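You operate a simulated robot arm through the tools that you are given. There is no shell and no other tool. Be economical: measure what you need, move in short steps, check, and stop when the job is done.

Carry out the task below with a simulated two-armed robot. There is one attempt and no reset: what you move stays moved.

JOB
Put the box labelled "No 2" from the shelf under the counter of the shelf unit in the drip tray. Then turn the cold plate dial to 15. Then put the small beaker from the top of the preparation table in the tank of the cleaning bath. Then take the label block from the low bench beside the small reactor and leave it on top of the blue parts box there. Then turn the dose knob to 20 ml. Then take the tube rack on the low bench beside the small reactor and put it away on the top of the long side table. Then fetch the drying cartridge from the low bench beside the small reactor and stand it on the top of the long side table. Then take the square bottle from the top of the preparation table and leave it on top of the carton there. Then open the left door under the fume cupboard. Do these in the order given. Set down upright: small beaker, tube rack, drying cartridge, square bottle.

Only the result counts: the job must be done as asked and must still hold three seconds after the hand-in. Knocking over, shifting, dropping, spilling or breaking anything else fails it.

ROBOT AND FRAMES
Two 7-joint arms with two-finger parallel grippers on one trunk, on a base that drives. Base frame: it is fixed to the floor where the robot stands at the start and does not move with it; the origin is under the middle of the robot, x ahead of it, y to its left, z up. Units: mm, degrees, N and s.
The left shoulder is at the start at [-107, 119, 753], the right one opposite. With the tool pointing down near the work surface each hand reaches from about 100 to 560 mm from the robot's upright axis, wherever it stands, measured 20 degrees to its own side. Places, roughly: box [500, 250, 500]; carton [3250, 1000, 750]; cold plate dial [1400, 100, 900]; dose knob [3100, -1100, 900]; drip tray (20x26x5 cm) [-4400, -1100, 900]; drying cartridge (5x5x13 cm) [3100, -1600, 900]; label block [3250, -750, 750]; left door under the fume cupboard [-3600, -2400, 400]; parts box [3000, -1250, 750]; small beaker [3000, 0, 750]; square bottle (5x5x8 cm) [3400, 1000, 800]; tank of the cleaning bath (30x21 cm) [3100, 680, 840]; top of the long side table [1200, -800, 800]; tube rack (16x5x8 cm) [3100, -1400, 800]. Payload 3.43 kg a hand.
The TCP of each hand is the grasp point between the finger pads, 30 mm short of the fingertips. In the tool frame z runs along the fingers and y along their closing line. The gripper opens to 94 mm. The fingers are 28 mm wide and 10 mm thick; the gripper's body (50 by 96 mm) begins 55 mm behind the TCP.
Orientation is that of the tool frame in the base frame, as [roll, pitch, yaw] about the fixed x, y, z axes, in that order (R = Rz(yaw) Ry(pitch) Rx(roll)). With the fingers straight down and closing along the base's y, the tool's x points along the base's -x, its y along +y and its z along -z.

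CONTROLS
- The arms move only by the tool servo_tool. It takes "left_series", "right_series" or both (then of equal length, played together; a hand with none holds still); each is a list of rows, each a list of 6 numbers: the shift along the tool's x, y, z in mm, then the turn, a rotation vector about the tool's x, y, z in degrees. In form: [[x, y, z, ax, ay, az], ...]. A call has 1 to 10 rows; each row is the pose to reach, as a shift and turn from the pose commanded when the call began, along the tool's axes at that moment. "left_claw" and "right_claw" are, for a hand that has rows, the closure in counts, from 0 (fully open) to 255 (shut), set as the call begins (left out, the last holds). Rows are played at 5 a second. More than 50 mm and 8.6 degrees between two rows, or a gripper value outside its range, and nothing of the call is played. Where a pose cannot be reached the arm comes as near as it can. A force on the tool above 40 N (or 10 N above the force at the start of the call, whichever is more), or a blocked arm, ends the call early, and 0.2 s more pass. Each finger travels about 153 mm/s and halts on what it meets, pressing with about 34 N; the grip force reading is that of the motor and also rises with nothing between the fingers. The clock runs only during rows and for 0.2 s after the last one: add rows that repeat a pose to give the fingers time. The reply holds the time, the measured pose of the TCP, the force on the tool along the base axes, the opening and the grip force, in the units named above and with some noise, with the torque about the TCP (base axes, N m) and any sound that the robot's microphone picked up.
- Cameras (640 x 400 px; columns grow to the right, rows downward): "scene" is now at [18.2, 15.6, 1438.8]; the picture's right is [0.24, -0.97, 0.00], its down [-0.89, -0.22, -0.40] and it looks along [0.38, 0.10, -0.92] (base axes); focal length 288 px, centre (320, 200). "left" rides on the left gripper at [76, -14, -102] in its tool frame; the picture's right is [0.18, 0.98, 0.00], its down [-0.75, 0.14, -0.64] and it looks along [-0.63, 0.12, 0.77] (tool axes); focal length 243 px, centre (320, 200). "right" rides on the right gripper at [76, 14, -102] in its tool frame; the picture's right is [-0.18, 0.98, 0.00], its down [-0.75, -0.14, -0.64] and it looks along [-0.63, -0.12, 0.77] (tool axes); focal length 243 px, centre (320, 200). There is no depth. A picture from a camera that has moved, and an enlarged one, comes with that camera's place and axes in the base frame and with its lens.
- snapshot(camera): a new picture of that camera. No time passes.
- raise_lower(by): slides the trunk up (or, below 0, down) by that many mm; the arms and the scene camera ride with it, the base frame stays. It gives what a move gives, with no picture.
- roll_base(legs): drives the robot by 1 to 6 legs, each [ahead, left, turn to the left] in mm, mm and degrees, along the robot's own axes; the way and the turn of a leg run together, so that a leg with both is an arc; at most 1500 mm and 180 degrees a leg. The arms and the cameras ride along, it lands a little off, and it stops where it bumps. It gives what a move gives.
- aim_head(pan, tilt): turns the head with the scene camera to pan (to the left, within 143 degrees either way) and tilt (down, from -29 to 69), counted from straight ahead of the robot. It gives what a move gives.
- zoom(camera, box): a new picture of the part [left, top, right, bottom] of that camera's present view, enlarged. No time passes.
- sign_off(): hands the job in; it is judged then, once.

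Work in short steps. Places have to be worked out from the pictures, the camera data and where the tool is seen: move nearer, look again, correct. Check each grasp and each placing, and mend what went wrong. You have 217 turns and 228 pictures in all, those below and enlarged ones among them. Open the grippers and draw the arms clear of the work before you hand the job in, unless the task says otherwise; then end with one line.

The tools are called as name(argument=value, ...) on one line, values as JSON. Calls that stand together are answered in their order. servo_tool: Moves the arms, as the interface text tells. Its arguments: {"type":"object","properties":{"left_series":{"type":"array","items":{"type":"array","items":{"type":"number"}}},"left_claw":{"type":"number"},"right_series":{"type":"array","items":{"type":"array","items":{"type":"number"}}},"right_claw":{"type":"number"}},"required":[]} The other tools are called the same way: raise_lower (by) slides the trunk up or down; roll_base (legs) drives the base; aim_head (pan, tilt) turns the head that bears the scene camera; snapshot (camera) takes a picture; zoom (camera, box) takes an enlarged picture of a part of a camera's view; sign_off () hands the job in.

At the start:

```text
clock: 0.0
left_tcp_pos: [270.0, 242.1, 789.9]
left_orientation: [180.0, 0.0, 179.9]
left_ft_force: [0.7, 0.0, 0.0]
left_ft_torque: [0.02, 0.03, -0.01]
left_gripper_width: 93.6
left_finger_force: 0.0
right_tcp_pos: [295.4, -39.8, 771.6]
right_orientation: [-179.9, -0.1, 180.0]
right_ft_force: [0.6, 0.0, -0.3]
right_ft_torque: [-0.01, -0.01, 0.01]
right_gripper_width: 94.3
right_finger_force: 0.1
trunk travel left (down, up): [-175.0, 160.0]
robot x, y, heading: [-2.4, -0.5, 0.1]
head pan, tilt: [14.1, 66.7]
```

scene: 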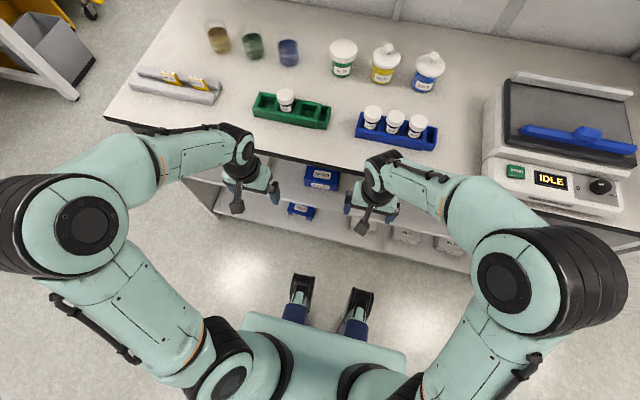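
right: 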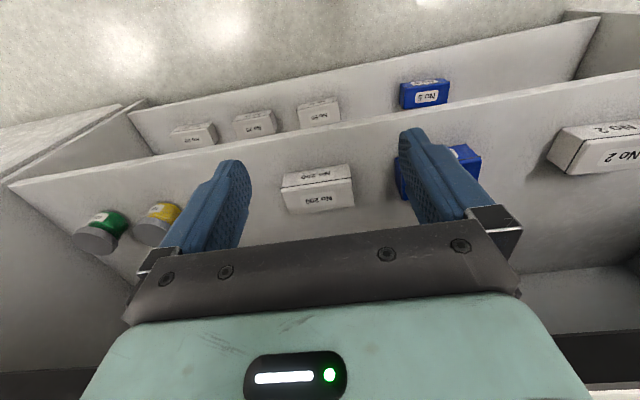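
left: 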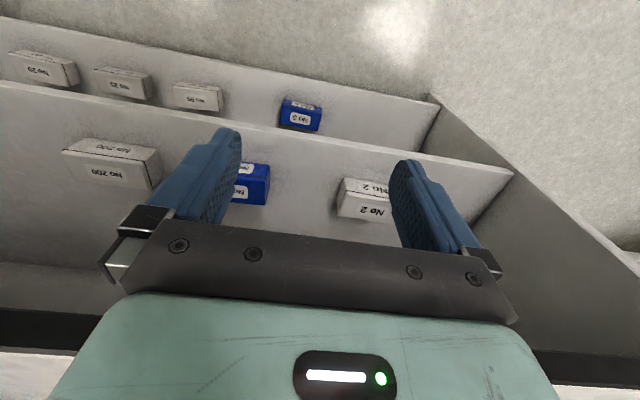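

I'll take a closer look at the No 2 box through the left camera, and at the wider scene.

zoom(camera="left", box=[160, 60, 520, 285])

zoom(camera="right", box=[260, 60, 640, 298])

aim_head(pan=30, tilt=40)

snapshot(camera="scene")

```text
1.78 times, centred on (340, 172) of left
camera zoom: at [193.4, 228.1, 892.9], right [-0.18, 0.98, 0.0], down [0.75, 0.14, 0.64], along [0.63, 0.12, -0.77], focal length 431 px, centre (284, 249)
```

zoom: 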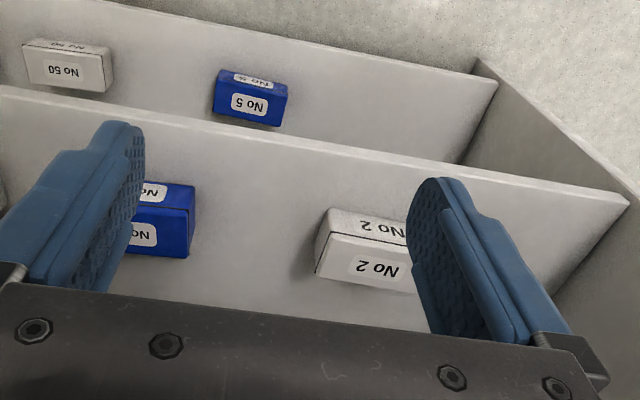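

```text
1.68 times, centred on (450, 179) of right
camera zoom: at [219.1, -26.7, 875.1], right [0.18, 0.98, 0.0], down [0.75, -0.14, 0.64], along [0.63, -0.12, -0.77], focal length 408 px, centre (102, 235)
```

zoom: 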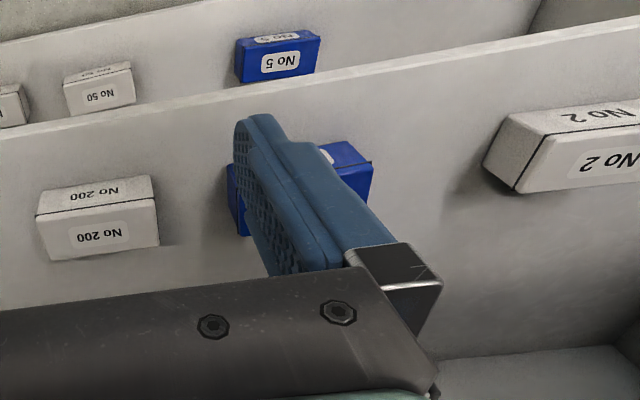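

```text
clock: 0.9
left_tcp_pos: [270.9, 243.2, 790.4]
left_orientation: [180.0, 0.0, -179.9]
left_ft_force: [-1.2, 0.0, -0.3]
left_ft_torque: [0.01, 0.0, 0.02]
left_gripper_width: 93.7
left_finger_force: 0.0
right_tcp_pos: [294.4, -40.3, 771.1]
right_orientation: [180.0, 0.0, 180.0]
right_ft_force: [0.5, 0.5, 0.2]
right_ft_torque: [0.02, -0.01, 0.0]
right_gripper_width: 94.2
right_finger_force: 0.1
trunk travel left (down, up): [-175.0, 160.0]
robot x, y, heading: [-2.3, 6.6, -0.1]
head pan, tilt: [30.0, 40.0]
```

```text
222 pictures are left
camera scene: at [35.0, 43.9, 1472.8], right [0.5, -0.87, 0.0], down [-0.56, -0.32, -0.77], along [0.66, 0.38, -0.64], focal length 288 px, centre (320, 200)
```

scene: 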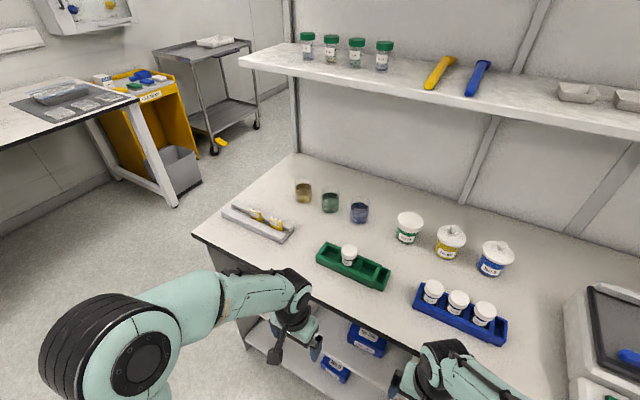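

Triangulated: the No 2 box front-top right corner is near [446, 320, 550], with its base around z 490. I tilt the left hand 45° and shift it left so I can see the whole box.

servo_tool(left_series=[[0, 15, 0, 0, -8, 0], [0, 30, 0, 0, -16, 0], [0, 45, 0, 0, -24, 0], [0, 60, 0, 0, -32, 0], [0, 75, 0, 0, -40, 0], [0, 90, 0, 0, -45, 0]])

snapshot(camera="left")

```text
clock: 2.3
left_tcp_pos: [270.7, 331.0, 790.2]
left_orientation: [180.0, 45.0, 179.9]
left_ft_force: [-0.4, 0.4, 0.0]
left_ft_torque: [0.02, -0.02, 0.0]
left_gripper_width: 94.1
left_finger_force: 0.1
left hand out of reach, approached as far as the arm can: row 5
right_tcp_pos: [294.8, -39.7, 771.1]
right_orientation: [-179.9, 0.0, 180.0]
right_ft_force: [0.9, -0.6, -0.3]
right_ft_torque: [0.0, -0.02, 0.02]
right_gripper_width: 94.1
right_finger_force: 0.1
trunk travel left (down, up): [-175.0, 160.0]
robot x, y, heading: [-2.3, -0.4, -0.2]
head pan, tilt: [30.0, 40.0]
```

```text
221 pictures are left
camera left: at [142.8, 317.3, 808.2], right [-0.13, 0.98, -0.13], down [0.08, 0.14, 0.99], along [0.99, 0.12, -0.09], focal length 243 px, centre (320, 200)
```

left: 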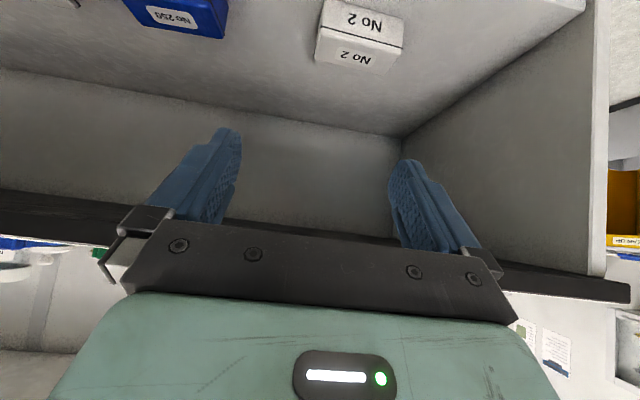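

The box is about 116 wide, 60 deep and 60 tall, so it has to be gripped front to back, with the hand coming in from the right and above. I draw the right hand back and turn it, and slide the base left.

servo_tool(right_series=[[30, 0, 0, 0, 0, 0], [70, 0, 0, 0, 0, 0], [70, 0, 0, 0, 0, 8.5], [70, 0, 0, 0, 0, 17], [70, 0, 0, 0, 0, 25.5], [70, 0, 0, 0, 0, 34], [70, 0, 0, 0, 0, 42.5], [70, 0, 0, 0, 0, 51], [70, 0, 0, 0, 0, 59.5], [70, 0, 0, 0, 0, 68]])

servo_tool(right_series=[[0, 0, 0, 0, 0, 8.5], [0, 0, 0, 0, 0, 17], [0, 0, 0, 0, 0, 22]])

servo_tool(right_series=[[0, 0, 0, 0, 8.5, 0], [0, 0, 0, 0, 17, 0], [0, 0, 0, 0, 25.5, 0], [0, 0, 0, 0, 34, 0], [0, 0, 0, 0, 42.5, 0], [0, 0, 0, 0, 51, 0], [0, 0, 0, 0, 59, 0]])

```text
clock: 4.5
left_tcp_pos: [268.9, 331.4, 788.9]
left_orientation: [180.0, 45.0, 180.0]
left_ft_force: [0.1, 0.6, 0.2]
left_ft_torque: [-0.02, -0.04, 0.01]
left_gripper_width: 94.0
left_finger_force: 0.0
right_tcp_pos: [225.4, -40.6, 771.5]
right_orientation: [-180.0, 0.0, 111.7]
right_ft_force: [-0.6, 0.6, 0.4]
right_ft_torque: [0.01, 0.03, -0.02]
right_gripper_width: 93.8
right_finger_force: 0.0
trunk travel left (down, up): [-175.0, 160.0]
robot x, y, heading: [-2.6, 1.4, -0.0]
head pan, tilt: [30.0, 40.0]
```

```text
clock: 5.3
left_tcp_pos: [270.1, 332.6, 789.0]
left_orientation: [180.0, 45.0, -179.9]
left_ft_force: [-0.5, 0.6, -0.6]
left_ft_torque: [-0.01, -0.03, 0.0]
left_gripper_width: 94.1
left_finger_force: 0.0
right_tcp_pos: [223.7, -40.5, 771.5]
right_orientation: [-180.0, 0.0, 89.8]
right_ft_force: [0.6, 0.0, 0.1]
right_ft_torque: [0.01, 0.01, 0.05]
right_gripper_width: 94.1
right_finger_force: 0.1
trunk travel left (down, up): [-175.0, 160.0]
robot x, y, heading: [-1.7, 3.3, -0.1]
head pan, tilt: [30.0, 40.0]
```

```text
clock: 6.9
left_tcp_pos: [270.0, 331.2, 788.3]
left_orientation: [-180.0, 45.1, -180.0]
left_ft_force: [0.6, 0.3, 0.8]
left_ft_torque: [0.03, 0.01, -0.02]
left_gripper_width: 94.2
left_finger_force: 0.0
right_tcp_pos: [223.7, -41.0, 771.7]
right_orientation: [179.8, -59.1, 89.9]
right_ft_force: [-1.2, 0.8, 0.9]
right_ft_torque: [-0.01, -0.02, 0.04]
right_gripper_width: 93.9
right_finger_force: 0.1
trunk travel left (down, up): [-175.0, 160.0]
robot x, y, heading: [2.6, -3.7, 0.1]
head pan, tilt: [30.0, 40.0]
```

The right hand is oriented well. Next I lower the trunk and slide the base left.

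raise_lower(by=-130)

roll_base(legs=[[0, 200, 0]])

aim_head(pan=0, tilt=50)

snapshot(camera="right")

snapshot(camera="scene")

```text
clock: 8.5
left_tcp_pos: [271.9, 332.5, 660.5]
left_orientation: [180.0, 44.9, 180.0]
left_ft_force: [-0.1, -0.1, 0.1]
left_ft_torque: [-0.01, -0.03, 0.0]
left_gripper_width: 94.1
left_finger_force: 0.1
right_tcp_pos: [224.9, -40.7, 641.9]
right_orientation: [179.9, -59.0, 90.1]
right_ft_force: [0.0, 0.5, -0.1]
right_ft_torque: [0.05, 0.0, 0.01]
right_gripper_width: 94.0
right_finger_force: 0.0
trunk travel left (down, up): [-45.0, 290.0]
robot x, y, heading: [-1.9, -3.0, -0.3]
head pan, tilt: [30.0, 40.0]
```

```text
clock: 10.9
left_tcp_pos: [269.6, 533.9, 660.6]
left_orientation: [-180.0, 45.1, -179.9]
left_ft_force: [0.0, 0.4, -0.3]
left_ft_torque: [0.03, 0.02, 0.0]
left_gripper_width: 94.2
left_finger_force: 0.1
right_tcp_pos: [225.4, 161.3, 642.6]
right_orientation: [179.9, -58.9, 90.1]
right_ft_force: [0.3, 0.4, -0.3]
right_ft_torque: [-0.01, 0.01, -0.02]
right_gripper_width: 93.8
right_finger_force: 0.1
trunk travel left (down, up): [-45.0, 290.0]
robot x, y, heading: [-5.3, 203.3, 0.1]
head pan, tilt: [30.0, 40.0]
```

```text
clock: 11.8
left_tcp_pos: [270.0, 534.2, 660.1]
left_orientation: [180.0, 45.0, -180.0]
left_ft_force: [0.0, -0.5, 0.2]
left_ft_torque: [-0.02, 0.02, 0.01]
left_gripper_width: 93.9
left_finger_force: 0.0
right_tcp_pos: [224.8, 161.5, 642.4]
right_orientation: [179.8, -59.1, 90.1]
right_ft_force: [0.0, -0.3, 0.0]
right_ft_torque: [-0.02, -0.02, -0.02]
right_gripper_width: 94.1
right_finger_force: 0.1
trunk travel left (down, up): [-45.0, 290.0]
robot x, y, heading: [-2.5, 198.1, 0.0]
head pan, tilt: [0.0, 50.0]
```

```text
220 pictures are left
camera right: at [239.5, 111.7, 760.7], right [0.98, -0.09, -0.16], down [-0.14, -0.94, -0.32], along [-0.12, 0.33, -0.94], focal length 243 px, centre (320, 200)
```

right: 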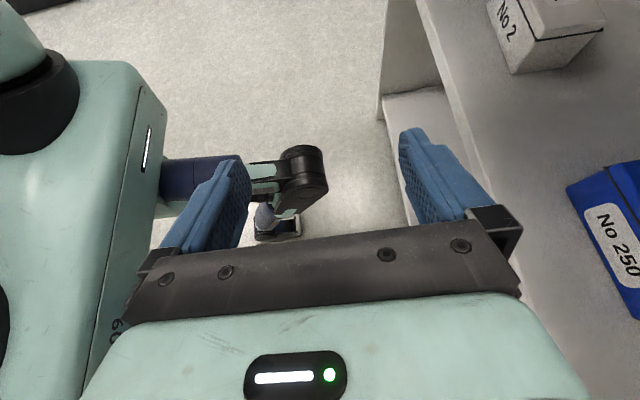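

```text
219 pictures are left
camera scene: at [74.4, 202.7, 1319.5], right [0.0, -1.0, 0.0], down [-0.77, 0.0, -0.64], along [0.64, 0.0, -0.77], focal length 288 px, centre (320, 200)
```

scene: 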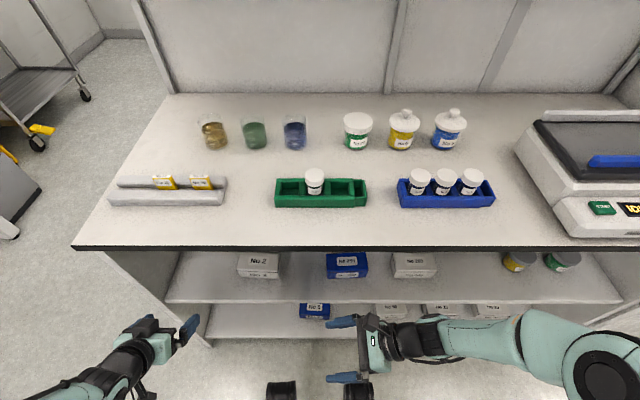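

The box location is confirmed in this view. I bring the right hand down and left, then forward alongside the box.

servo_tool(right_series=[[-10, 0, 43, 0, 0, 0], [-20, 0, 86, 0, 0, 0], [-30, 0, 128, 0, 0, 0], [-30, 42, 128, 0, 0, 0], [-30, 84, 128, 0, 0, 0], [-30, 126, 128, 0, 0, 0], [-30, 168, 128, 0, 0, 0], [-30, 210, 128, 0, 0, 0], [-30, 252, 128, 0, 0, 0]], right_claw=0)

snapshot(camera="right")

```text
clock: 13.8
left_tcp_pos: [272.7, 534.1, 658.5]
left_orientation: [-179.9, 44.8, -179.9]
left_ft_force: [-0.1, 0.2, 0.0]
left_ft_torque: [-0.03, -0.01, -0.02]
left_gripper_width: 93.9
left_finger_force: 0.1
right_tcp_pos: [478.7, 254.5, 549.1]
right_orientation: [-179.3, -58.8, 89.7]
right_ft_force: [0.5, -1.1, 2.5]
right_ft_torque: [-0.09, 0.02, 0.03]
right_gripper_width: 94.1
right_finger_force: 0.0
trunk travel left (down, up): [-45.0, 290.0]
robot x, y, heading: [-0.3, 200.8, -0.0]
head pan, tilt: [0.0, 50.0]
```

```text
218 pictures are left
camera right: at [493.8, 205.1, 667.7], right [0.98, -0.09, -0.16], down [-0.14, -0.94, -0.31], along [-0.12, 0.33, -0.94], focal length 243 px, centre (320, 200)
```

right: 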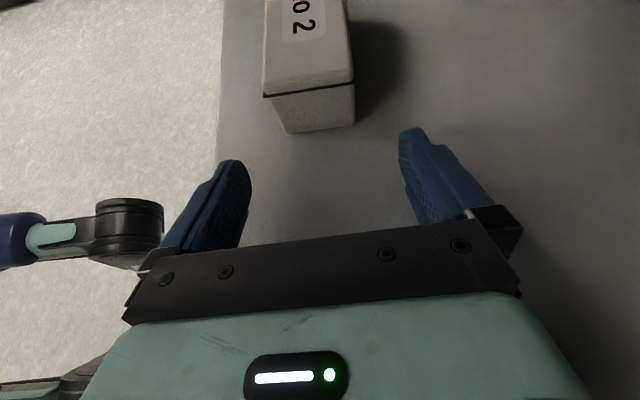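

The box sits centred between the fingers in x (450–506, near end at y≈317). I slide in over it, then close.

servo_tool(right_series=[[12, -1, 33, 0, 0, 0], [24, -1, 66, 0, 0, 0], [37, -1, 98, 0, 0, 0], [37, -1, 98, 0, 0, 0]])

servo_tool(right_series=[[0, 0, 0, 0, 0, 0], [0, 0, 0, 0, 0, 0], [0, 0, 0, 0, 0, 0], [0, 0, 0, 0, 0, 0]], right_claw=255)

snapshot(camera="right")

```text
clock: 14.8
left_tcp_pos: [270.3, 535.2, 661.8]
left_orientation: [-180.0, 44.9, -179.9]
left_ft_force: [-0.1, 1.0, -0.3]
left_ft_torque: [0.01, 0.0, -0.01]
left_gripper_width: 93.9
left_finger_force: 0.1
right_tcp_pos: [476.1, 358.0, 530.9]
right_orientation: [179.9, -59.0, 90.0]
right_ft_force: [-0.4, -0.7, 0.0]
right_ft_torque: [-0.01, -0.04, -0.01]
right_gripper_width: 94.0
right_finger_force: 0.0
trunk travel left (down, up): [-45.0, 290.0]
robot x, y, heading: [1.9, 204.6, -0.0]
head pan, tilt: [0.0, 50.0]
```

```text
clock: 15.8
left_tcp_pos: [271.3, 534.4, 660.2]
left_orientation: [-179.9, 45.1, -179.9]
left_ft_force: [-0.2, -0.6, -0.7]
left_ft_torque: [0.0, 0.0, 0.0]
left_gripper_width: 94.0
left_finger_force: 0.0
right_tcp_pos: [476.7, 356.8, 533.8]
right_orientation: [179.9, -59.0, 90.2]
right_ft_force: [2.3, 1.4, 2.8]
right_ft_torque: [-0.16, -0.18, 0.08]
right_gripper_width: 61.8
right_finger_force: 33.5
trunk travel left (down, up): [-45.0, 290.0]
robot x, y, heading: [-1.4, 199.9, 0.1]
head pan, tilt: [0.0, 50.0]
```

```text
217 pictures are left
camera right: at [490.4, 308.0, 651.4], right [0.98, -0.09, -0.16], down [-0.14, -0.94, -0.32], along [-0.12, 0.33, -0.94], focal length 243 px, centre (320, 200)
```

right: 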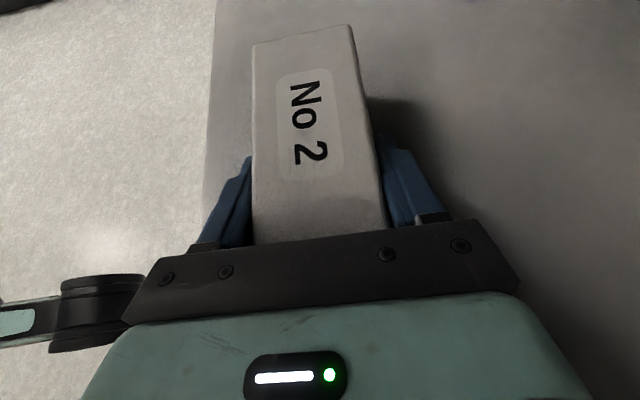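

Gripped at 62 mm. I lift 35 mm and draw the box straight back out of the shelf.

servo_tool(right_series=[[10, 0, -6, 0, 0, 0], [20, 0, -12, 0, 0, 0], [30, 0, -18, 0, 0, 0], [30, -40, -18, 0, 0, 0], [30, -80, -18, 0, 0, 0], [30, -120, -18, 0, 0, 0], [30, -160, -18, 0, 0, 0], [30, -200, -18, 0, 0, 0], [30, -240, -18, 0, 0, 0]])

snapshot(camera="right")

snapshot(camera="scene")

```text
clock: 17.8
left_tcp_pos: [269.8, 534.0, 660.4]
left_orientation: [-179.9, 45.0, 180.0]
left_ft_force: [0.5, -0.1, 0.2]
left_ft_torque: [0.01, 0.01, 0.0]
left_gripper_width: 94.0
left_finger_force: 0.2
right_tcp_pos: [237.7, 357.0, 565.8]
right_orientation: [179.7, -58.9, 90.2]
right_ft_force: [-0.3, -0.7, -1.7]
right_ft_torque: [-0.09, -0.01, -0.02]
right_gripper_width: 61.4
right_finger_force: 33.8
trunk travel left (down, up): [-45.0, 290.0]
robot x, y, heading: [-1.6, 202.7, -0.3]
head pan, tilt: [0.0, 50.0]
```

```text
216 pictures are left
camera right: at [251.6, 308.8, 684.5], right [0.98, -0.1, -0.16], down [-0.14, -0.94, -0.31], along [-0.12, 0.33, -0.94], focal length 243 px, centre (320, 200)
```

right: 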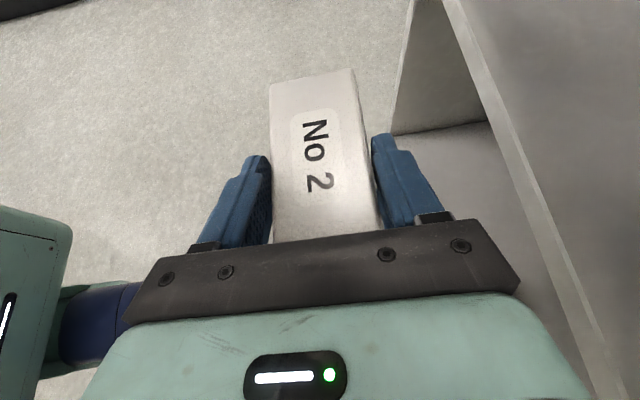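

```text
215 pictures are left
camera scene: at [74.3, 202.7, 1319.5], right [0.0, -1.0, 0.0], down [-0.77, 0.0, -0.64], along [0.64, 0.0, -0.77], focal length 288 px, centre (320, 200)
```

scene: 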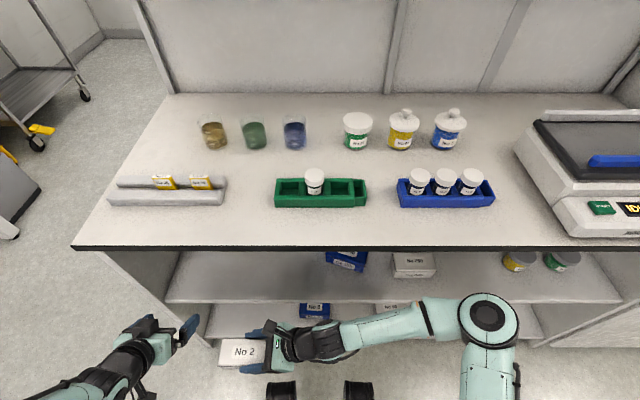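

The blue box on the shelf looks slightly rotated, so I zoom in to check it.

zoom(camera="scene", box=[160, 220, 480, 400])

```text
2.00 times, centred on (320, 310) of scene
camera zoom: at [74.3, 202.7, 1319.5], right [0.0, -1.0, 0.0], down [-0.77, 0.0, -0.64], along [0.64, 0.0, -0.77], focal length 577 px, centre (320, -20)
```

zoom: 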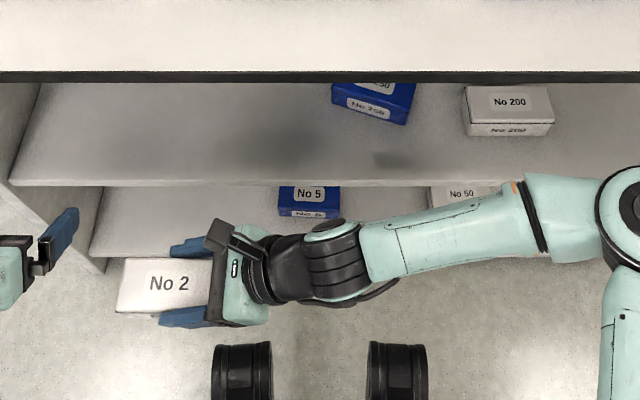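

The blue No 250 box was pushed back about 33 mm and turned about 18° by my arm, so I have to put it back. First I move the held box to the right and drive the base right, so the left hand can hook behind the blue box from above.

servo_tool(right_series=[[-10, 0, -40, 0, 0, 0], [-20, 0, -80, 0, 0, 0], [-30, 0, -120, 0, 0, 0], [-41, 0, -161, 0, 0, 0], [-52, 0, -202, 0, 0, 0]])

roll_base(legs=[[0, -280, 0]])

snapshot(camera="left")

snapshot(camera="scene")

```text
clock: 19.0
left_tcp_pos: [269.4, 533.8, 660.1]
left_orientation: [-180.0, 45.0, 180.0]
left_ft_force: [0.7, 0.1, 0.5]
left_ft_torque: [0.01, 0.01, -0.02]
left_gripper_width: 94.1
left_finger_force: 0.0
right_tcp_pos: [235.2, 156.0, 628.0]
right_orientation: [180.0, -59.0, 90.0]
right_ft_force: [-0.3, 0.8, -1.7]
right_ft_torque: [-0.05, -0.01, 0.01]
right_gripper_width: 61.7
right_finger_force: 34.2
trunk travel left (down, up): [-45.0, 290.0]
robot x, y, heading: [-0.8, 201.4, 0.3]
head pan, tilt: [0.0, 50.0]
```

```text
clock: 22.1
left_tcp_pos: [269.3, 257.0, 659.7]
left_orientation: [-179.9, 44.9, -179.6]
left_ft_force: [0.8, -0.1, 0.4]
left_ft_torque: [0.01, 0.02, 0.05]
left_gripper_width: 94.1
left_finger_force: 0.1
right_tcp_pos: [238.5, -122.4, 627.1]
right_orientation: [179.9, -59.0, 90.5]
right_ft_force: [-0.3, 0.4, -2.5]
right_ft_torque: [-0.03, -0.05, -0.05]
right_gripper_width: 61.9
right_finger_force: 34.0
trunk travel left (down, up): [-45.0, 290.0]
robot x, y, heading: [-0.7, -76.5, 0.4]
head pan, tilt: [0.0, 50.0]
```

```text
213 pictures are left
camera left: at [142.1, 240.7, 679.1], right [-0.14, 0.98, -0.13], down [0.08, 0.14, 0.99], along [0.99, 0.12, -0.1], focal length 243 px, centre (320, 200)
```

left: 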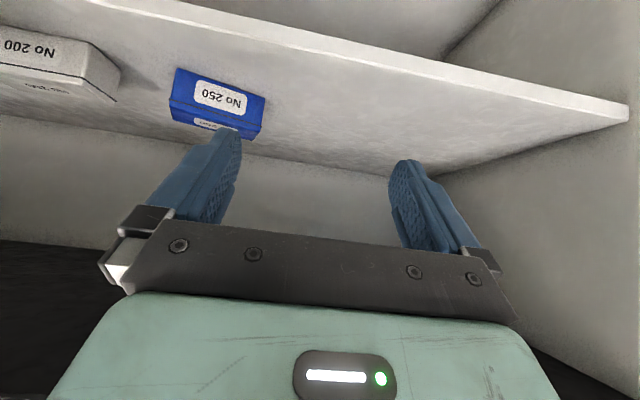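

```text
212 pictures are left
camera scene: at [75.4, -76.5, 1319.5], right [0.01, -1.0, 0.0], down [-0.77, 0.0, -0.64], along [0.64, 0.0, -0.77], focal length 288 px, centre (320, 200)
```

scene: 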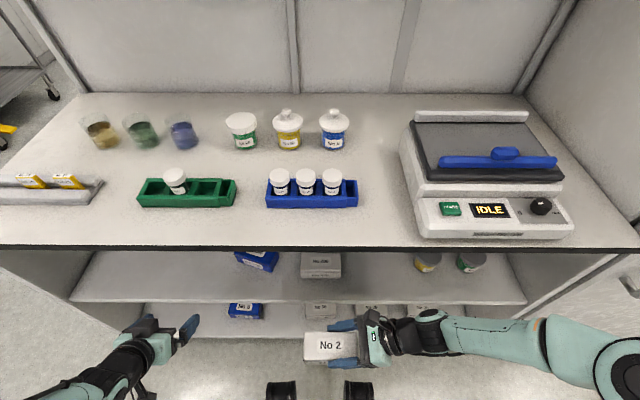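

Both views agree on a shelf surface at z≈500 and put the blue box's back corners near (525, 54) and (561, 163). I bring the left hand in through the empty space at y≈272, deep and low, before sliding behind the box.

servo_tool(left_series=[[27, 5, 27, 0, 0, 0], [54, 10, 54, 0, 0, 0], [80.6, 15, 80.6, 0, 0, 0], [46.6, 15, 114.6, 0, 0, 0], [12.6, 15, 148.6, 0, 0, 0], [-21.4, 15, 182.6, 0, 0, 0], [-55.4, 15, 216.6, 0, 0, 0], [-89.4, 15, 250.6, 0, 0, 0], [-123.4, 15, 284.6, 0, 0, 0], [-157, 15, 318, 0, 0, 0]], left_claw=65)

snapshot(camera="left")

snapshot(camera="scene")

```text
clock: 24.3
left_tcp_pos: [604.6, 274.0, 543.9]
left_orientation: [-179.9, 44.8, -179.6]
left_ft_force: [-0.5, -0.3, 0.1]
left_ft_torque: [-0.02, 0.01, 0.0]
left_gripper_width: 69.9
left_finger_force: 0.0
right_tcp_pos: [238.0, -121.7, 627.9]
right_orientation: [-180.0, -59.0, 90.3]
right_ft_force: [0.9, 0.3, -1.9]
right_ft_torque: [-0.08, 0.02, -0.01]
right_gripper_width: 62.0
right_finger_force: 34.0
trunk travel left (down, up): [-45.0, 290.0]
robot x, y, heading: [-3.9, -79.3, 0.4]
head pan, tilt: [0.0, 50.0]
```

```text
211 pictures are left
camera left: at [477.1, 258.1, 564.3], right [-0.14, 0.98, -0.13], down [0.08, 0.14, 0.99], along [0.99, 0.12, -0.1], focal length 243 px, centre (320, 200)
```

left: 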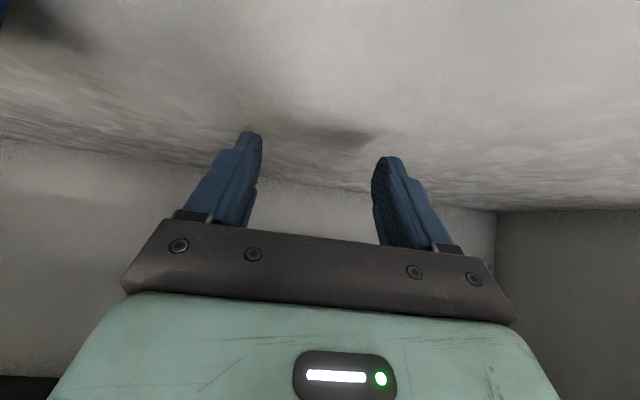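

```text
210 pictures are left
camera scene: at [75.7, -76.3, 1319.5], right [0.01, -1.0, 0.0], down [-0.77, -0.01, -0.64], along [0.64, 0.0, -0.77], focal length 288 px, centre (320, 200)
```

scene: 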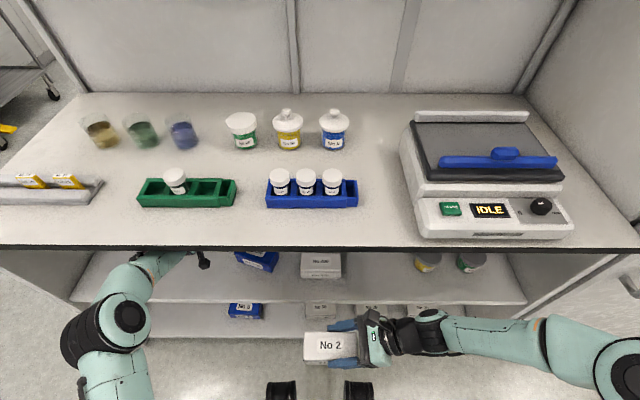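

The blue box lies to the left of this view and there is clear space behind it. I raise 12 mm for camera clearance and slide right behind the box.

servo_tool(left_series=[[-8.5, 0, -8.5, 0, 0, 0], [-8.5, -40, -8.5, 0, 0, 0], [-8.5, -80, -8.5, 0, 0, 0], [-8.5, -120, -8.5, 0, 0, 0], [-8.5, -157, -8.5, 0, 0, 0]])

snapshot(camera="left")

zoom(camera="scene", box=[160, 230, 400, 380])

```text
clock: 25.5
left_tcp_pos: [569.5, 244.9, 532.4]
left_orientation: [177.4, 43.2, -171.1]
left_ft_force: [8.2, -14.7, 25.5]
left_ft_torque: [-1.46, -0.71, 0.38]
left_gripper_width: 78.8
left_finger_force: 7.5
right_tcp_pos: [232.4, -114.9, 629.6]
right_orientation: [179.1, -58.8, 91.9]
right_ft_force: [-0.5, -0.6, -2.0]
right_ft_torque: [-0.09, 0.0, 0.01]
right_gripper_width: 62.1
right_finger_force: 34.2
trunk travel left (down, up): [-45.0, 290.0]
robot x, y, heading: [-4.0, -78.7, 1.1]
head pan, tilt: [0.0, 50.0]
stopped in row 5 (left hand): the arm was blocked; the commanded pose is now the measured one
```

```text
209 pictures are left
camera left: at [448.4, 205.3, 554.9], right [-0.32, 0.94, -0.09], down [0.09, 0.13, 0.99], along [0.94, 0.3, -0.12], focal length 243 px, centre (320, 200)
```

left: 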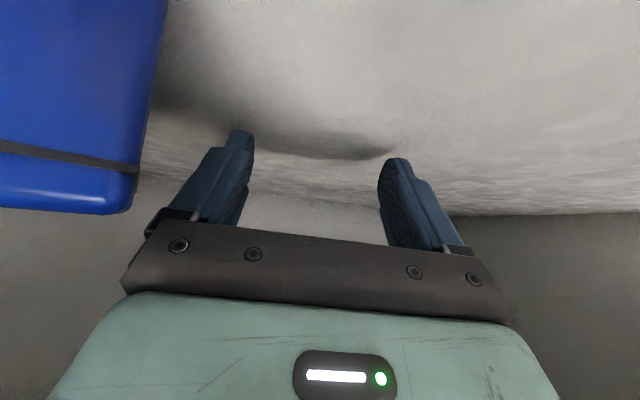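

```text
2.67 times, centred on (280, 305) of scene
camera zoom: at [61.3, -69.0, 1320.3], right [0.02, -1.0, 0.0], down [-0.76, -0.02, -0.65], along [0.65, 0.01, -0.76], focal length 769 px, centre (427, -80)
```

zoom: 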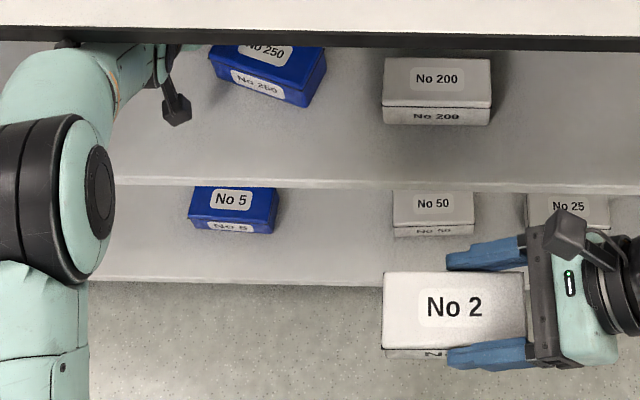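

The forearm seems to have caught the counter front when I slid the arm sideways; the box is barely changed. I return the hand to its earlier free pose and will slide with the base instead.

servo_tool(left_series=[[-10, 12, 0, 4.5, -0.9, 3.2], [-20, 23, 5, 9, -1.8, 6.4], [-34.6, 23, 20.5, 9, -1.8, 6.4], [-34.6, 23, 20.5, 9, -1.8, 6.4]])

snapshot(camera="scene")

```text
clock: 26.5
left_tcp_pos: [613.1, 262.0, 538.4]
left_orientation: [179.7, 44.1, 178.6]
left_ft_force: [-0.3, 0.2, 1.1]
left_ft_torque: [-0.04, 0.0, 0.01]
left_gripper_width: 70.0
left_finger_force: 0.1
right_tcp_pos: [236.3, -118.3, 627.9]
right_orientation: [179.9, -58.9, 90.9]
right_ft_force: [0.3, 0.7, -1.5]
right_ft_torque: [0.0, 0.02, -0.03]
right_gripper_width: 61.7
right_finger_force: 33.7
trunk travel left (down, up): [-45.0, 290.0]
robot x, y, heading: [-2.3, -81.3, 0.9]
head pan, tilt: [0.0, 50.0]
```

```text
207 pictures are left
camera scene: at [73.8, -74.9, 1319.6], right [0.01, -1.0, 0.0], down [-0.77, -0.01, -0.64], along [0.64, 0.01, -0.77], focal length 288 px, centre (320, 200)
```

scene: 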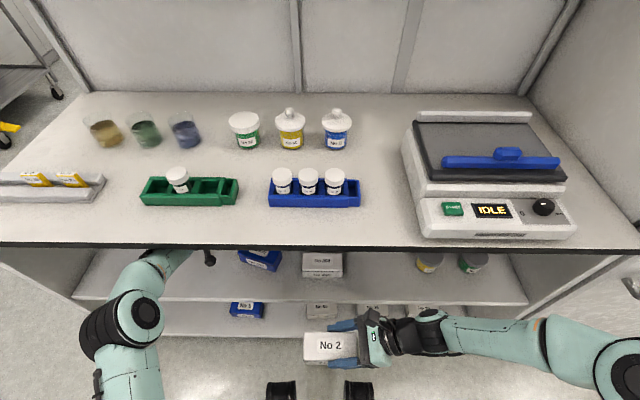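

The hand is free again at the earlier pose. I raise it 16 mm on the spot and watch the force.

servo_tool(left_series=[[-6, 0, -6, 0, 0, 0], [-12, 0, -11, 0, 0, 0], [-12, 0, -11, 0, 0, 0]])

snapshot(camera="left")

```text
clock: 27.3
left_tcp_pos: [614.5, 262.6, 553.6]
left_orientation: [179.6, 44.0, 178.6]
left_ft_force: [-1.6, -0.1, -0.2]
left_ft_torque: [-0.01, 0.0, 0.0]
left_gripper_width: 70.2
left_finger_force: 0.1
right_tcp_pos: [235.9, -118.4, 627.7]
right_orientation: [179.8, -59.0, 91.0]
right_ft_force: [0.3, 0.5, -1.6]
right_ft_torque: [-0.05, 0.01, -0.03]
right_gripper_width: 61.7
right_finger_force: 33.6
trunk travel left (down, up): [-45.0, 290.0]
robot x, y, heading: [-1.4, -78.1, 0.7]
head pan, tilt: [0.0, 50.0]
```

```text
206 pictures are left
camera left: at [486.6, 249.6, 574.5], right [-0.11, 0.99, -0.12], down [0.1, 0.13, 0.99], along [0.99, 0.1, -0.11], focal length 243 px, centre (320, 200)
```

left: 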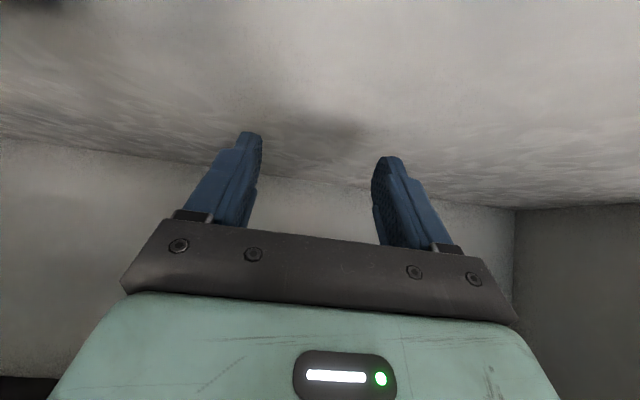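

No contact. I drive the base right in two parts, checking midway.

roll_base(legs=[[0, -75, 0]])

snapshot(camera="left")

zoom(camera="scene", box=[160, 230, 400, 380])

```text
clock: 28.7
left_tcp_pos: [615.0, 186.1, 554.6]
left_orientation: [179.6, 44.1, 178.5]
left_ft_force: [-0.7, 0.1, -0.9]
left_ft_torque: [-0.01, 0.01, -0.01]
left_gripper_width: 70.0
left_finger_force: 0.0
right_tcp_pos: [237.8, -194.6, 627.2]
right_orientation: [180.0, -59.0, 90.9]
right_ft_force: [1.1, -0.4, -2.5]
right_ft_torque: [-0.05, -0.01, 0.0]
right_gripper_width: 61.9
right_finger_force: 34.2
trunk travel left (down, up): [-45.0, 290.0]
robot x, y, heading: [3.2, -154.6, 0.8]
head pan, tilt: [0.0, 50.0]
```

```text
205 pictures are left
camera left: at [487.8, 173.4, 574.5], right [-0.11, 0.99, -0.12], down [0.1, 0.13, 0.99], along [0.99, 0.1, -0.11], focal length 243 px, centre (320, 200)
```

left: 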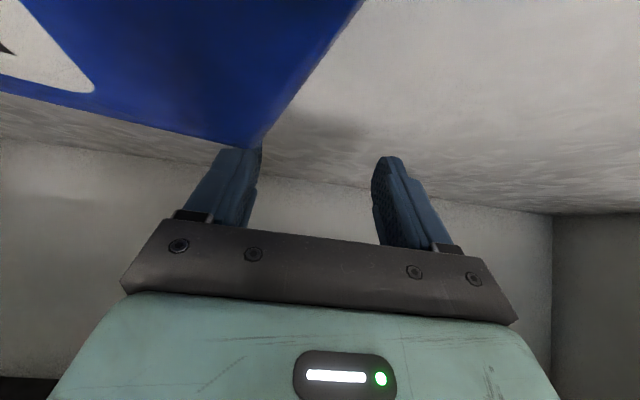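

```text
2.67 times, centred on (280, 305) of scene
camera zoom: at [74.8, -151.0, 1319.5], right [0.01, -1.0, 0.0], down [-0.77, -0.01, -0.64], along [0.64, 0.01, -0.77], focal length 769 px, centre (427, -80)
```

zoom: 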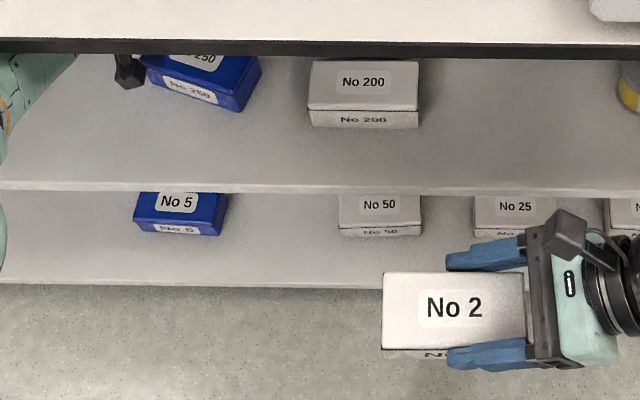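

The box's back-left corner is at about (575, 152) and my fingers are behind it with clearance. I continue the slide.

roll_base(legs=[[0, -72, 0]])

snapshot(camera="left")

zoom(camera="scene", box=[160, 230, 400, 380])

```text
clock: 30.0
left_tcp_pos: [616.3, 114.1, 554.1]
left_orientation: [179.6, 44.0, 178.6]
left_ft_force: [-0.2, -0.2, -0.9]
left_ft_torque: [0.0, 0.05, -0.03]
left_gripper_width: 70.1
left_finger_force: 0.1
right_tcp_pos: [239.7, -267.1, 628.1]
right_orientation: [179.8, -59.0, 90.9]
right_ft_force: [-0.8, -0.4, -1.4]
right_ft_torque: [-0.03, 0.0, 0.0]
right_gripper_width: 61.7
right_finger_force: 34.0
trunk travel left (down, up): [-45.0, 290.0]
robot x, y, heading: [2.9, -226.6, 0.6]
head pan, tilt: [0.0, 50.0]
```

```text
203 pictures are left
camera left: at [488.5, 101.9, 574.4], right [-0.11, 0.99, -0.12], down [0.1, 0.13, 0.99], along [0.99, 0.1, -0.11], focal length 243 px, centre (320, 200)
```

left: 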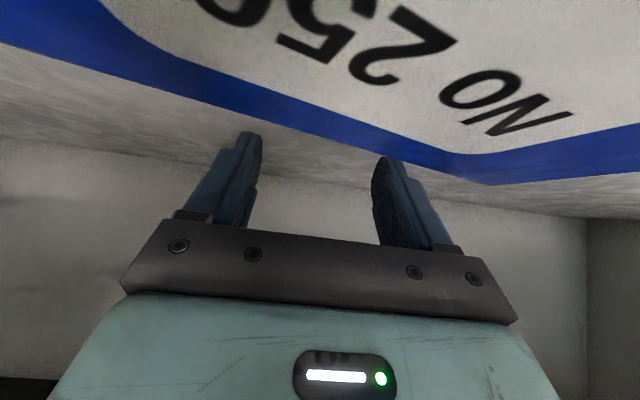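

```text
2.67 times, centred on (280, 305) of scene
camera zoom: at [75.8, -223.0, 1319.5], right [0.01, -1.0, 0.0], down [-0.77, -0.01, -0.64], along [0.64, 0.01, -0.77], focal length 769 px, centre (427, -80)
```

zoom: 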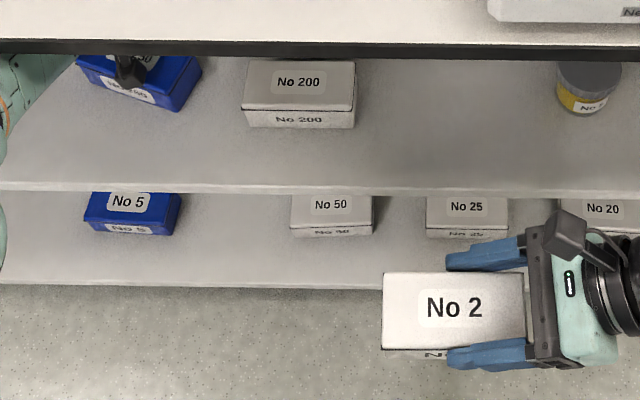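

Both fingers are behind the box. I pull straight back 65 mm (with a 1.4° yaw correction) and look.

servo_tool(left_series=[[7, 0, -7.2, -1, 0, -1], [14, 0, -14.4, -1, 0, -1], [21, 0, -21.6, -1, 0, -1], [28, 0, -28.8, -1, 0, -1], [36, 0, -37, -1, 0, -1], [45, 0, -46.5, -1, 0, -1]])

zoom(camera="scene", box=[160, 230, 400, 380])

snapshot(camera="left")

```text
clock: 31.4
left_tcp_pos: [550.7, 116.3, 555.6]
left_orientation: [179.4, 44.1, 180.0]
left_ft_force: [0.9, -0.2, 4.6]
left_ft_torque: [0.17, 0.07, -0.02]
left_gripper_width: 70.0
left_finger_force: 0.3
right_tcp_pos: [238.1, -265.8, 628.1]
right_orientation: [179.9, -59.0, 90.9]
right_ft_force: [-0.1, 0.4, -1.7]
right_ft_torque: [-0.03, -0.01, 0.02]
right_gripper_width: 61.9
right_finger_force: 33.9
trunk travel left (down, up): [-45.0, 290.0]
robot x, y, heading: [2.2, -225.3, 0.5]
head pan, tilt: [0.0, 50.0]
```

```text
2.67 times, centred on (280, 305) of scene
camera zoom: at [75.6, -222.9, 1319.6], right [0.01, -1.0, 0.0], down [-0.77, -0.01, -0.64], along [0.64, 0.01, -0.77], focal length 769 px, centre (427, -80)
```

zoom: 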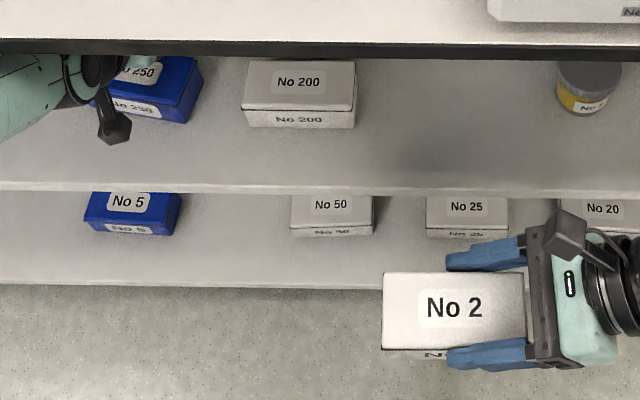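

```text
200 pictures are left
camera left: at [424.3, 100.6, 577.4], right [-0.14, 0.98, -0.12], down [0.09, 0.14, 0.99], along [0.99, 0.12, -0.11], focal length 243 px, centre (320, 200)
```

left: 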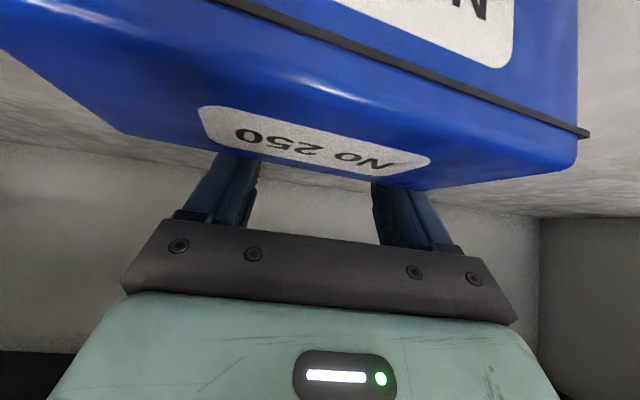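

The box is coming back and straightening. I pull another 20 mm.

servo_tool(left_series=[[7, 0, -7, 0, 0, 0], [14, 0, -14, 0, 0, 0]])

zoom(camera="scene", box=[160, 230, 400, 380])

snapshot(camera="left")

```text
clock: 32.0
left_tcp_pos: [531.0, 115.8, 553.7]
left_orientation: [179.5, 44.0, -179.9]
left_ft_force: [-0.3, 0.1, -0.2]
left_ft_torque: [0.02, 0.01, 0.03]
left_gripper_width: 69.7
left_finger_force: 0.1
right_tcp_pos: [238.3, -265.2, 627.9]
right_orientation: [179.9, -59.0, 90.9]
right_ft_force: [0.4, 0.2, -1.1]
right_ft_torque: [-0.03, -0.02, 0.0]
right_gripper_width: 61.7
right_finger_force: 34.3
trunk travel left (down, up): [-45.0, 290.0]
robot x, y, heading: [-0.6, -225.1, 0.6]
head pan, tilt: [0.0, 50.0]
```

```text
2.67 times, centred on (280, 305) of scene
camera zoom: at [75.8, -222.8, 1319.5], right [0.01, -1.0, 0.0], down [-0.77, -0.01, -0.64], along [0.64, 0.01, -0.77], focal length 769 px, centre (427, -80)
```

zoom: 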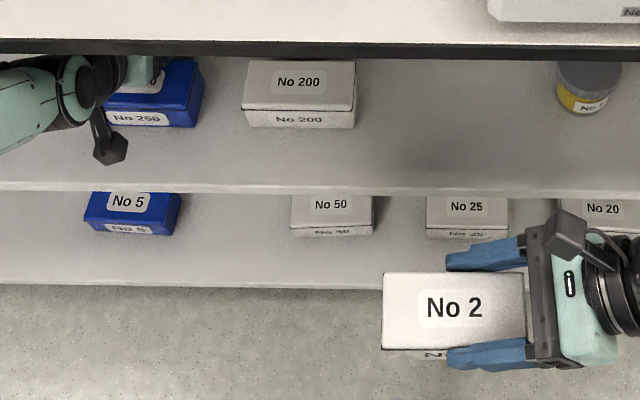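

```text
198 pictures are left
camera left: at [403.6, 99.6, 576.5], right [-0.14, 0.98, -0.12], down [0.1, 0.14, 0.99], along [0.99, 0.12, -0.11], focal length 243 px, centre (320, 200)
```

left: 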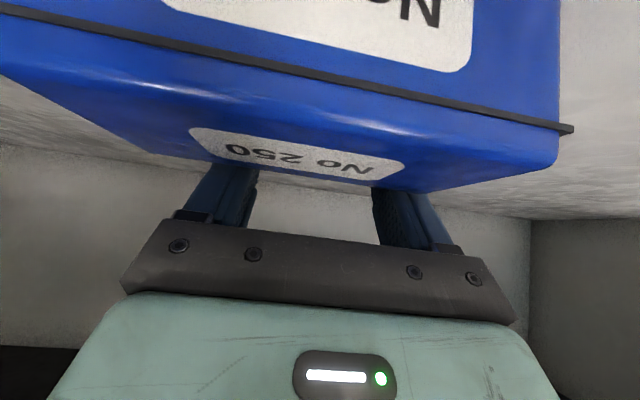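

Nearly squared. I zoom in to compare its front edge with No 200.

zoom(camera="scene", box=[190, 240, 310, 300])

```text
5.33 times, centred on (250, 270) of scene
camera zoom: at [75.8, -222.8, 1319.5], right [0.01, -1.0, 0.0], down [-0.77, -0.01, -0.64], along [0.64, 0.01, -0.77], focal length 1539 px, centre (693, -173)
```

zoom: 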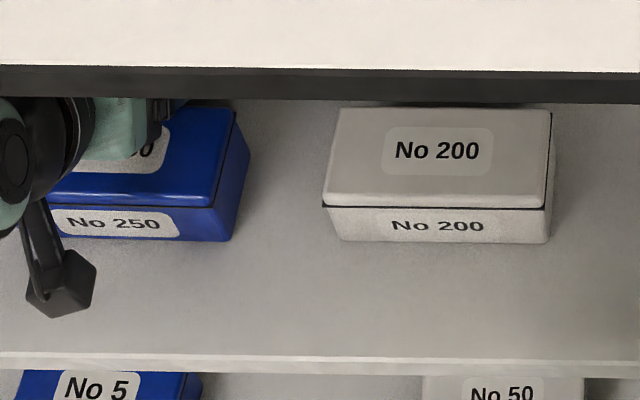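

The box is almost squared, but it sits roughly 12 mm too far right compared with the first pictures. I unhook, move the hand into the gap to the right with the fingers closed, and will nudge it left.

servo_tool(left_series=[[-10.4, 0, 10.8, 0, 0, 0], [-14, 0, 14.5, 0, 0, 0], [-14, 0, 14.5, 0, 0, 0]], left_claw=255)

roll_base(legs=[[0, -101, 0]])

snapshot(camera="left")

zoom(camera="scene", box=[140, 230, 380, 380])

```text
clock: 32.8
left_tcp_pos: [552.0, 115.4, 556.1]
left_orientation: [179.7, 44.0, -180.0]
left_ft_force: [0.7, -0.3, 0.4]
left_ft_torque: [-0.01, 0.01, 0.01]
left_gripper_width: 0.1
left_finger_force: 33.2
right_tcp_pos: [238.1, -266.8, 628.2]
right_orientation: [179.9, -59.0, 90.9]
right_ft_force: [-0.3, 0.3, -1.6]
right_ft_torque: [-0.03, 0.0, -0.02]
right_gripper_width: 61.8
right_finger_force: 34.1
trunk travel left (down, up): [-45.0, 290.0]
robot x, y, heading: [0.3, -222.6, 0.7]
head pan, tilt: [0.0, 50.0]
```

```text
clock: 34.4
left_tcp_pos: [552.1, 13.6, 555.4]
left_orientation: [179.4, 44.0, -179.8]
left_ft_force: [-0.5, -0.2, -0.3]
left_ft_torque: [-0.01, -0.03, 0.0]
left_gripper_width: 0.0
left_finger_force: 32.9
right_tcp_pos: [241.3, -369.0, 628.1]
right_orientation: [179.9, -59.0, 91.2]
right_ft_force: [0.8, -0.4, -2.3]
right_ft_torque: [-0.05, -0.01, 0.0]
right_gripper_width: 61.6
right_finger_force: 34.0
trunk travel left (down, up): [-45.0, 290.0]
robot x, y, heading: [-1.2, -326.4, 1.2]
head pan, tilt: [0.0, 50.0]
```

```text
196 pictures are left
camera left: at [425.7, -2.2, 576.5], right [-0.14, 0.98, -0.12], down [0.09, 0.14, 0.99], along [0.99, 0.13, -0.11], focal length 243 px, centre (320, 200)
```

left: 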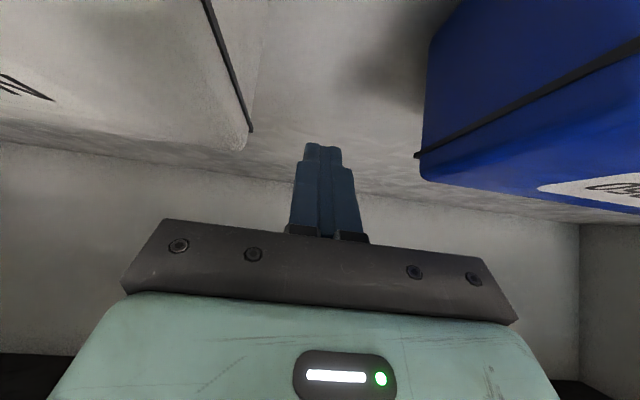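

```text
2.67 times, centred on (260, 305) of scene
camera zoom: at [77.5, -325.5, 1319.5], right [0.02, -1.0, 0.0], down [-0.77, -0.01, -0.64], along [0.64, 0.01, -0.77], focal length 769 px, centre (480, -80)
```

zoom: 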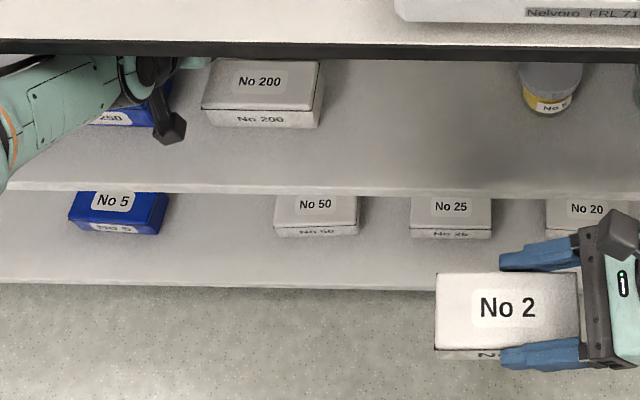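

The closed fingers are in the gap, clear of both boxes. I draw back 75 mm so the fingertips sit beside the blue box.

servo_tool(left_series=[[26, 0, -27, 0, 0, 0], [52, 0, -54, 0, 0, 0], [52, 0, -54, 0, 0, 0]])

snapshot(camera="left")

```text
clock: 35.2
left_tcp_pos: [477.3, 13.0, 557.1]
left_orientation: [179.5, 44.0, -179.8]
left_ft_force: [0.4, 0.4, 0.5]
left_ft_torque: [0.01, -0.01, 0.01]
left_gripper_width: 0.0
left_finger_force: 33.2
right_tcp_pos: [239.9, -368.4, 628.2]
right_orientation: [179.9, -59.1, 91.0]
right_ft_force: [0.0, 0.2, -2.3]
right_ft_torque: [-0.06, 0.04, 0.01]
right_gripper_width: 61.6
right_finger_force: 33.6
trunk travel left (down, up): [-45.0, 290.0]
robot x, y, heading: [2.7, -327.2, 1.1]
head pan, tilt: [0.0, 50.0]
```

```text
194 pictures are left
camera left: at [350.5, -3.3, 577.4], right [-0.14, 0.98, -0.12], down [0.09, 0.14, 0.99], along [0.99, 0.13, -0.11], focal length 243 px, centre (320, 200)
```

left: 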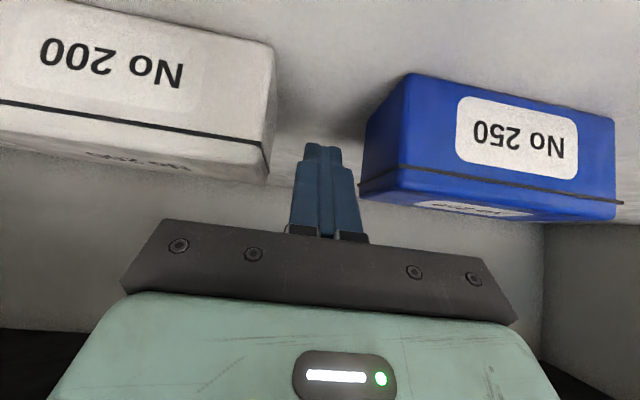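

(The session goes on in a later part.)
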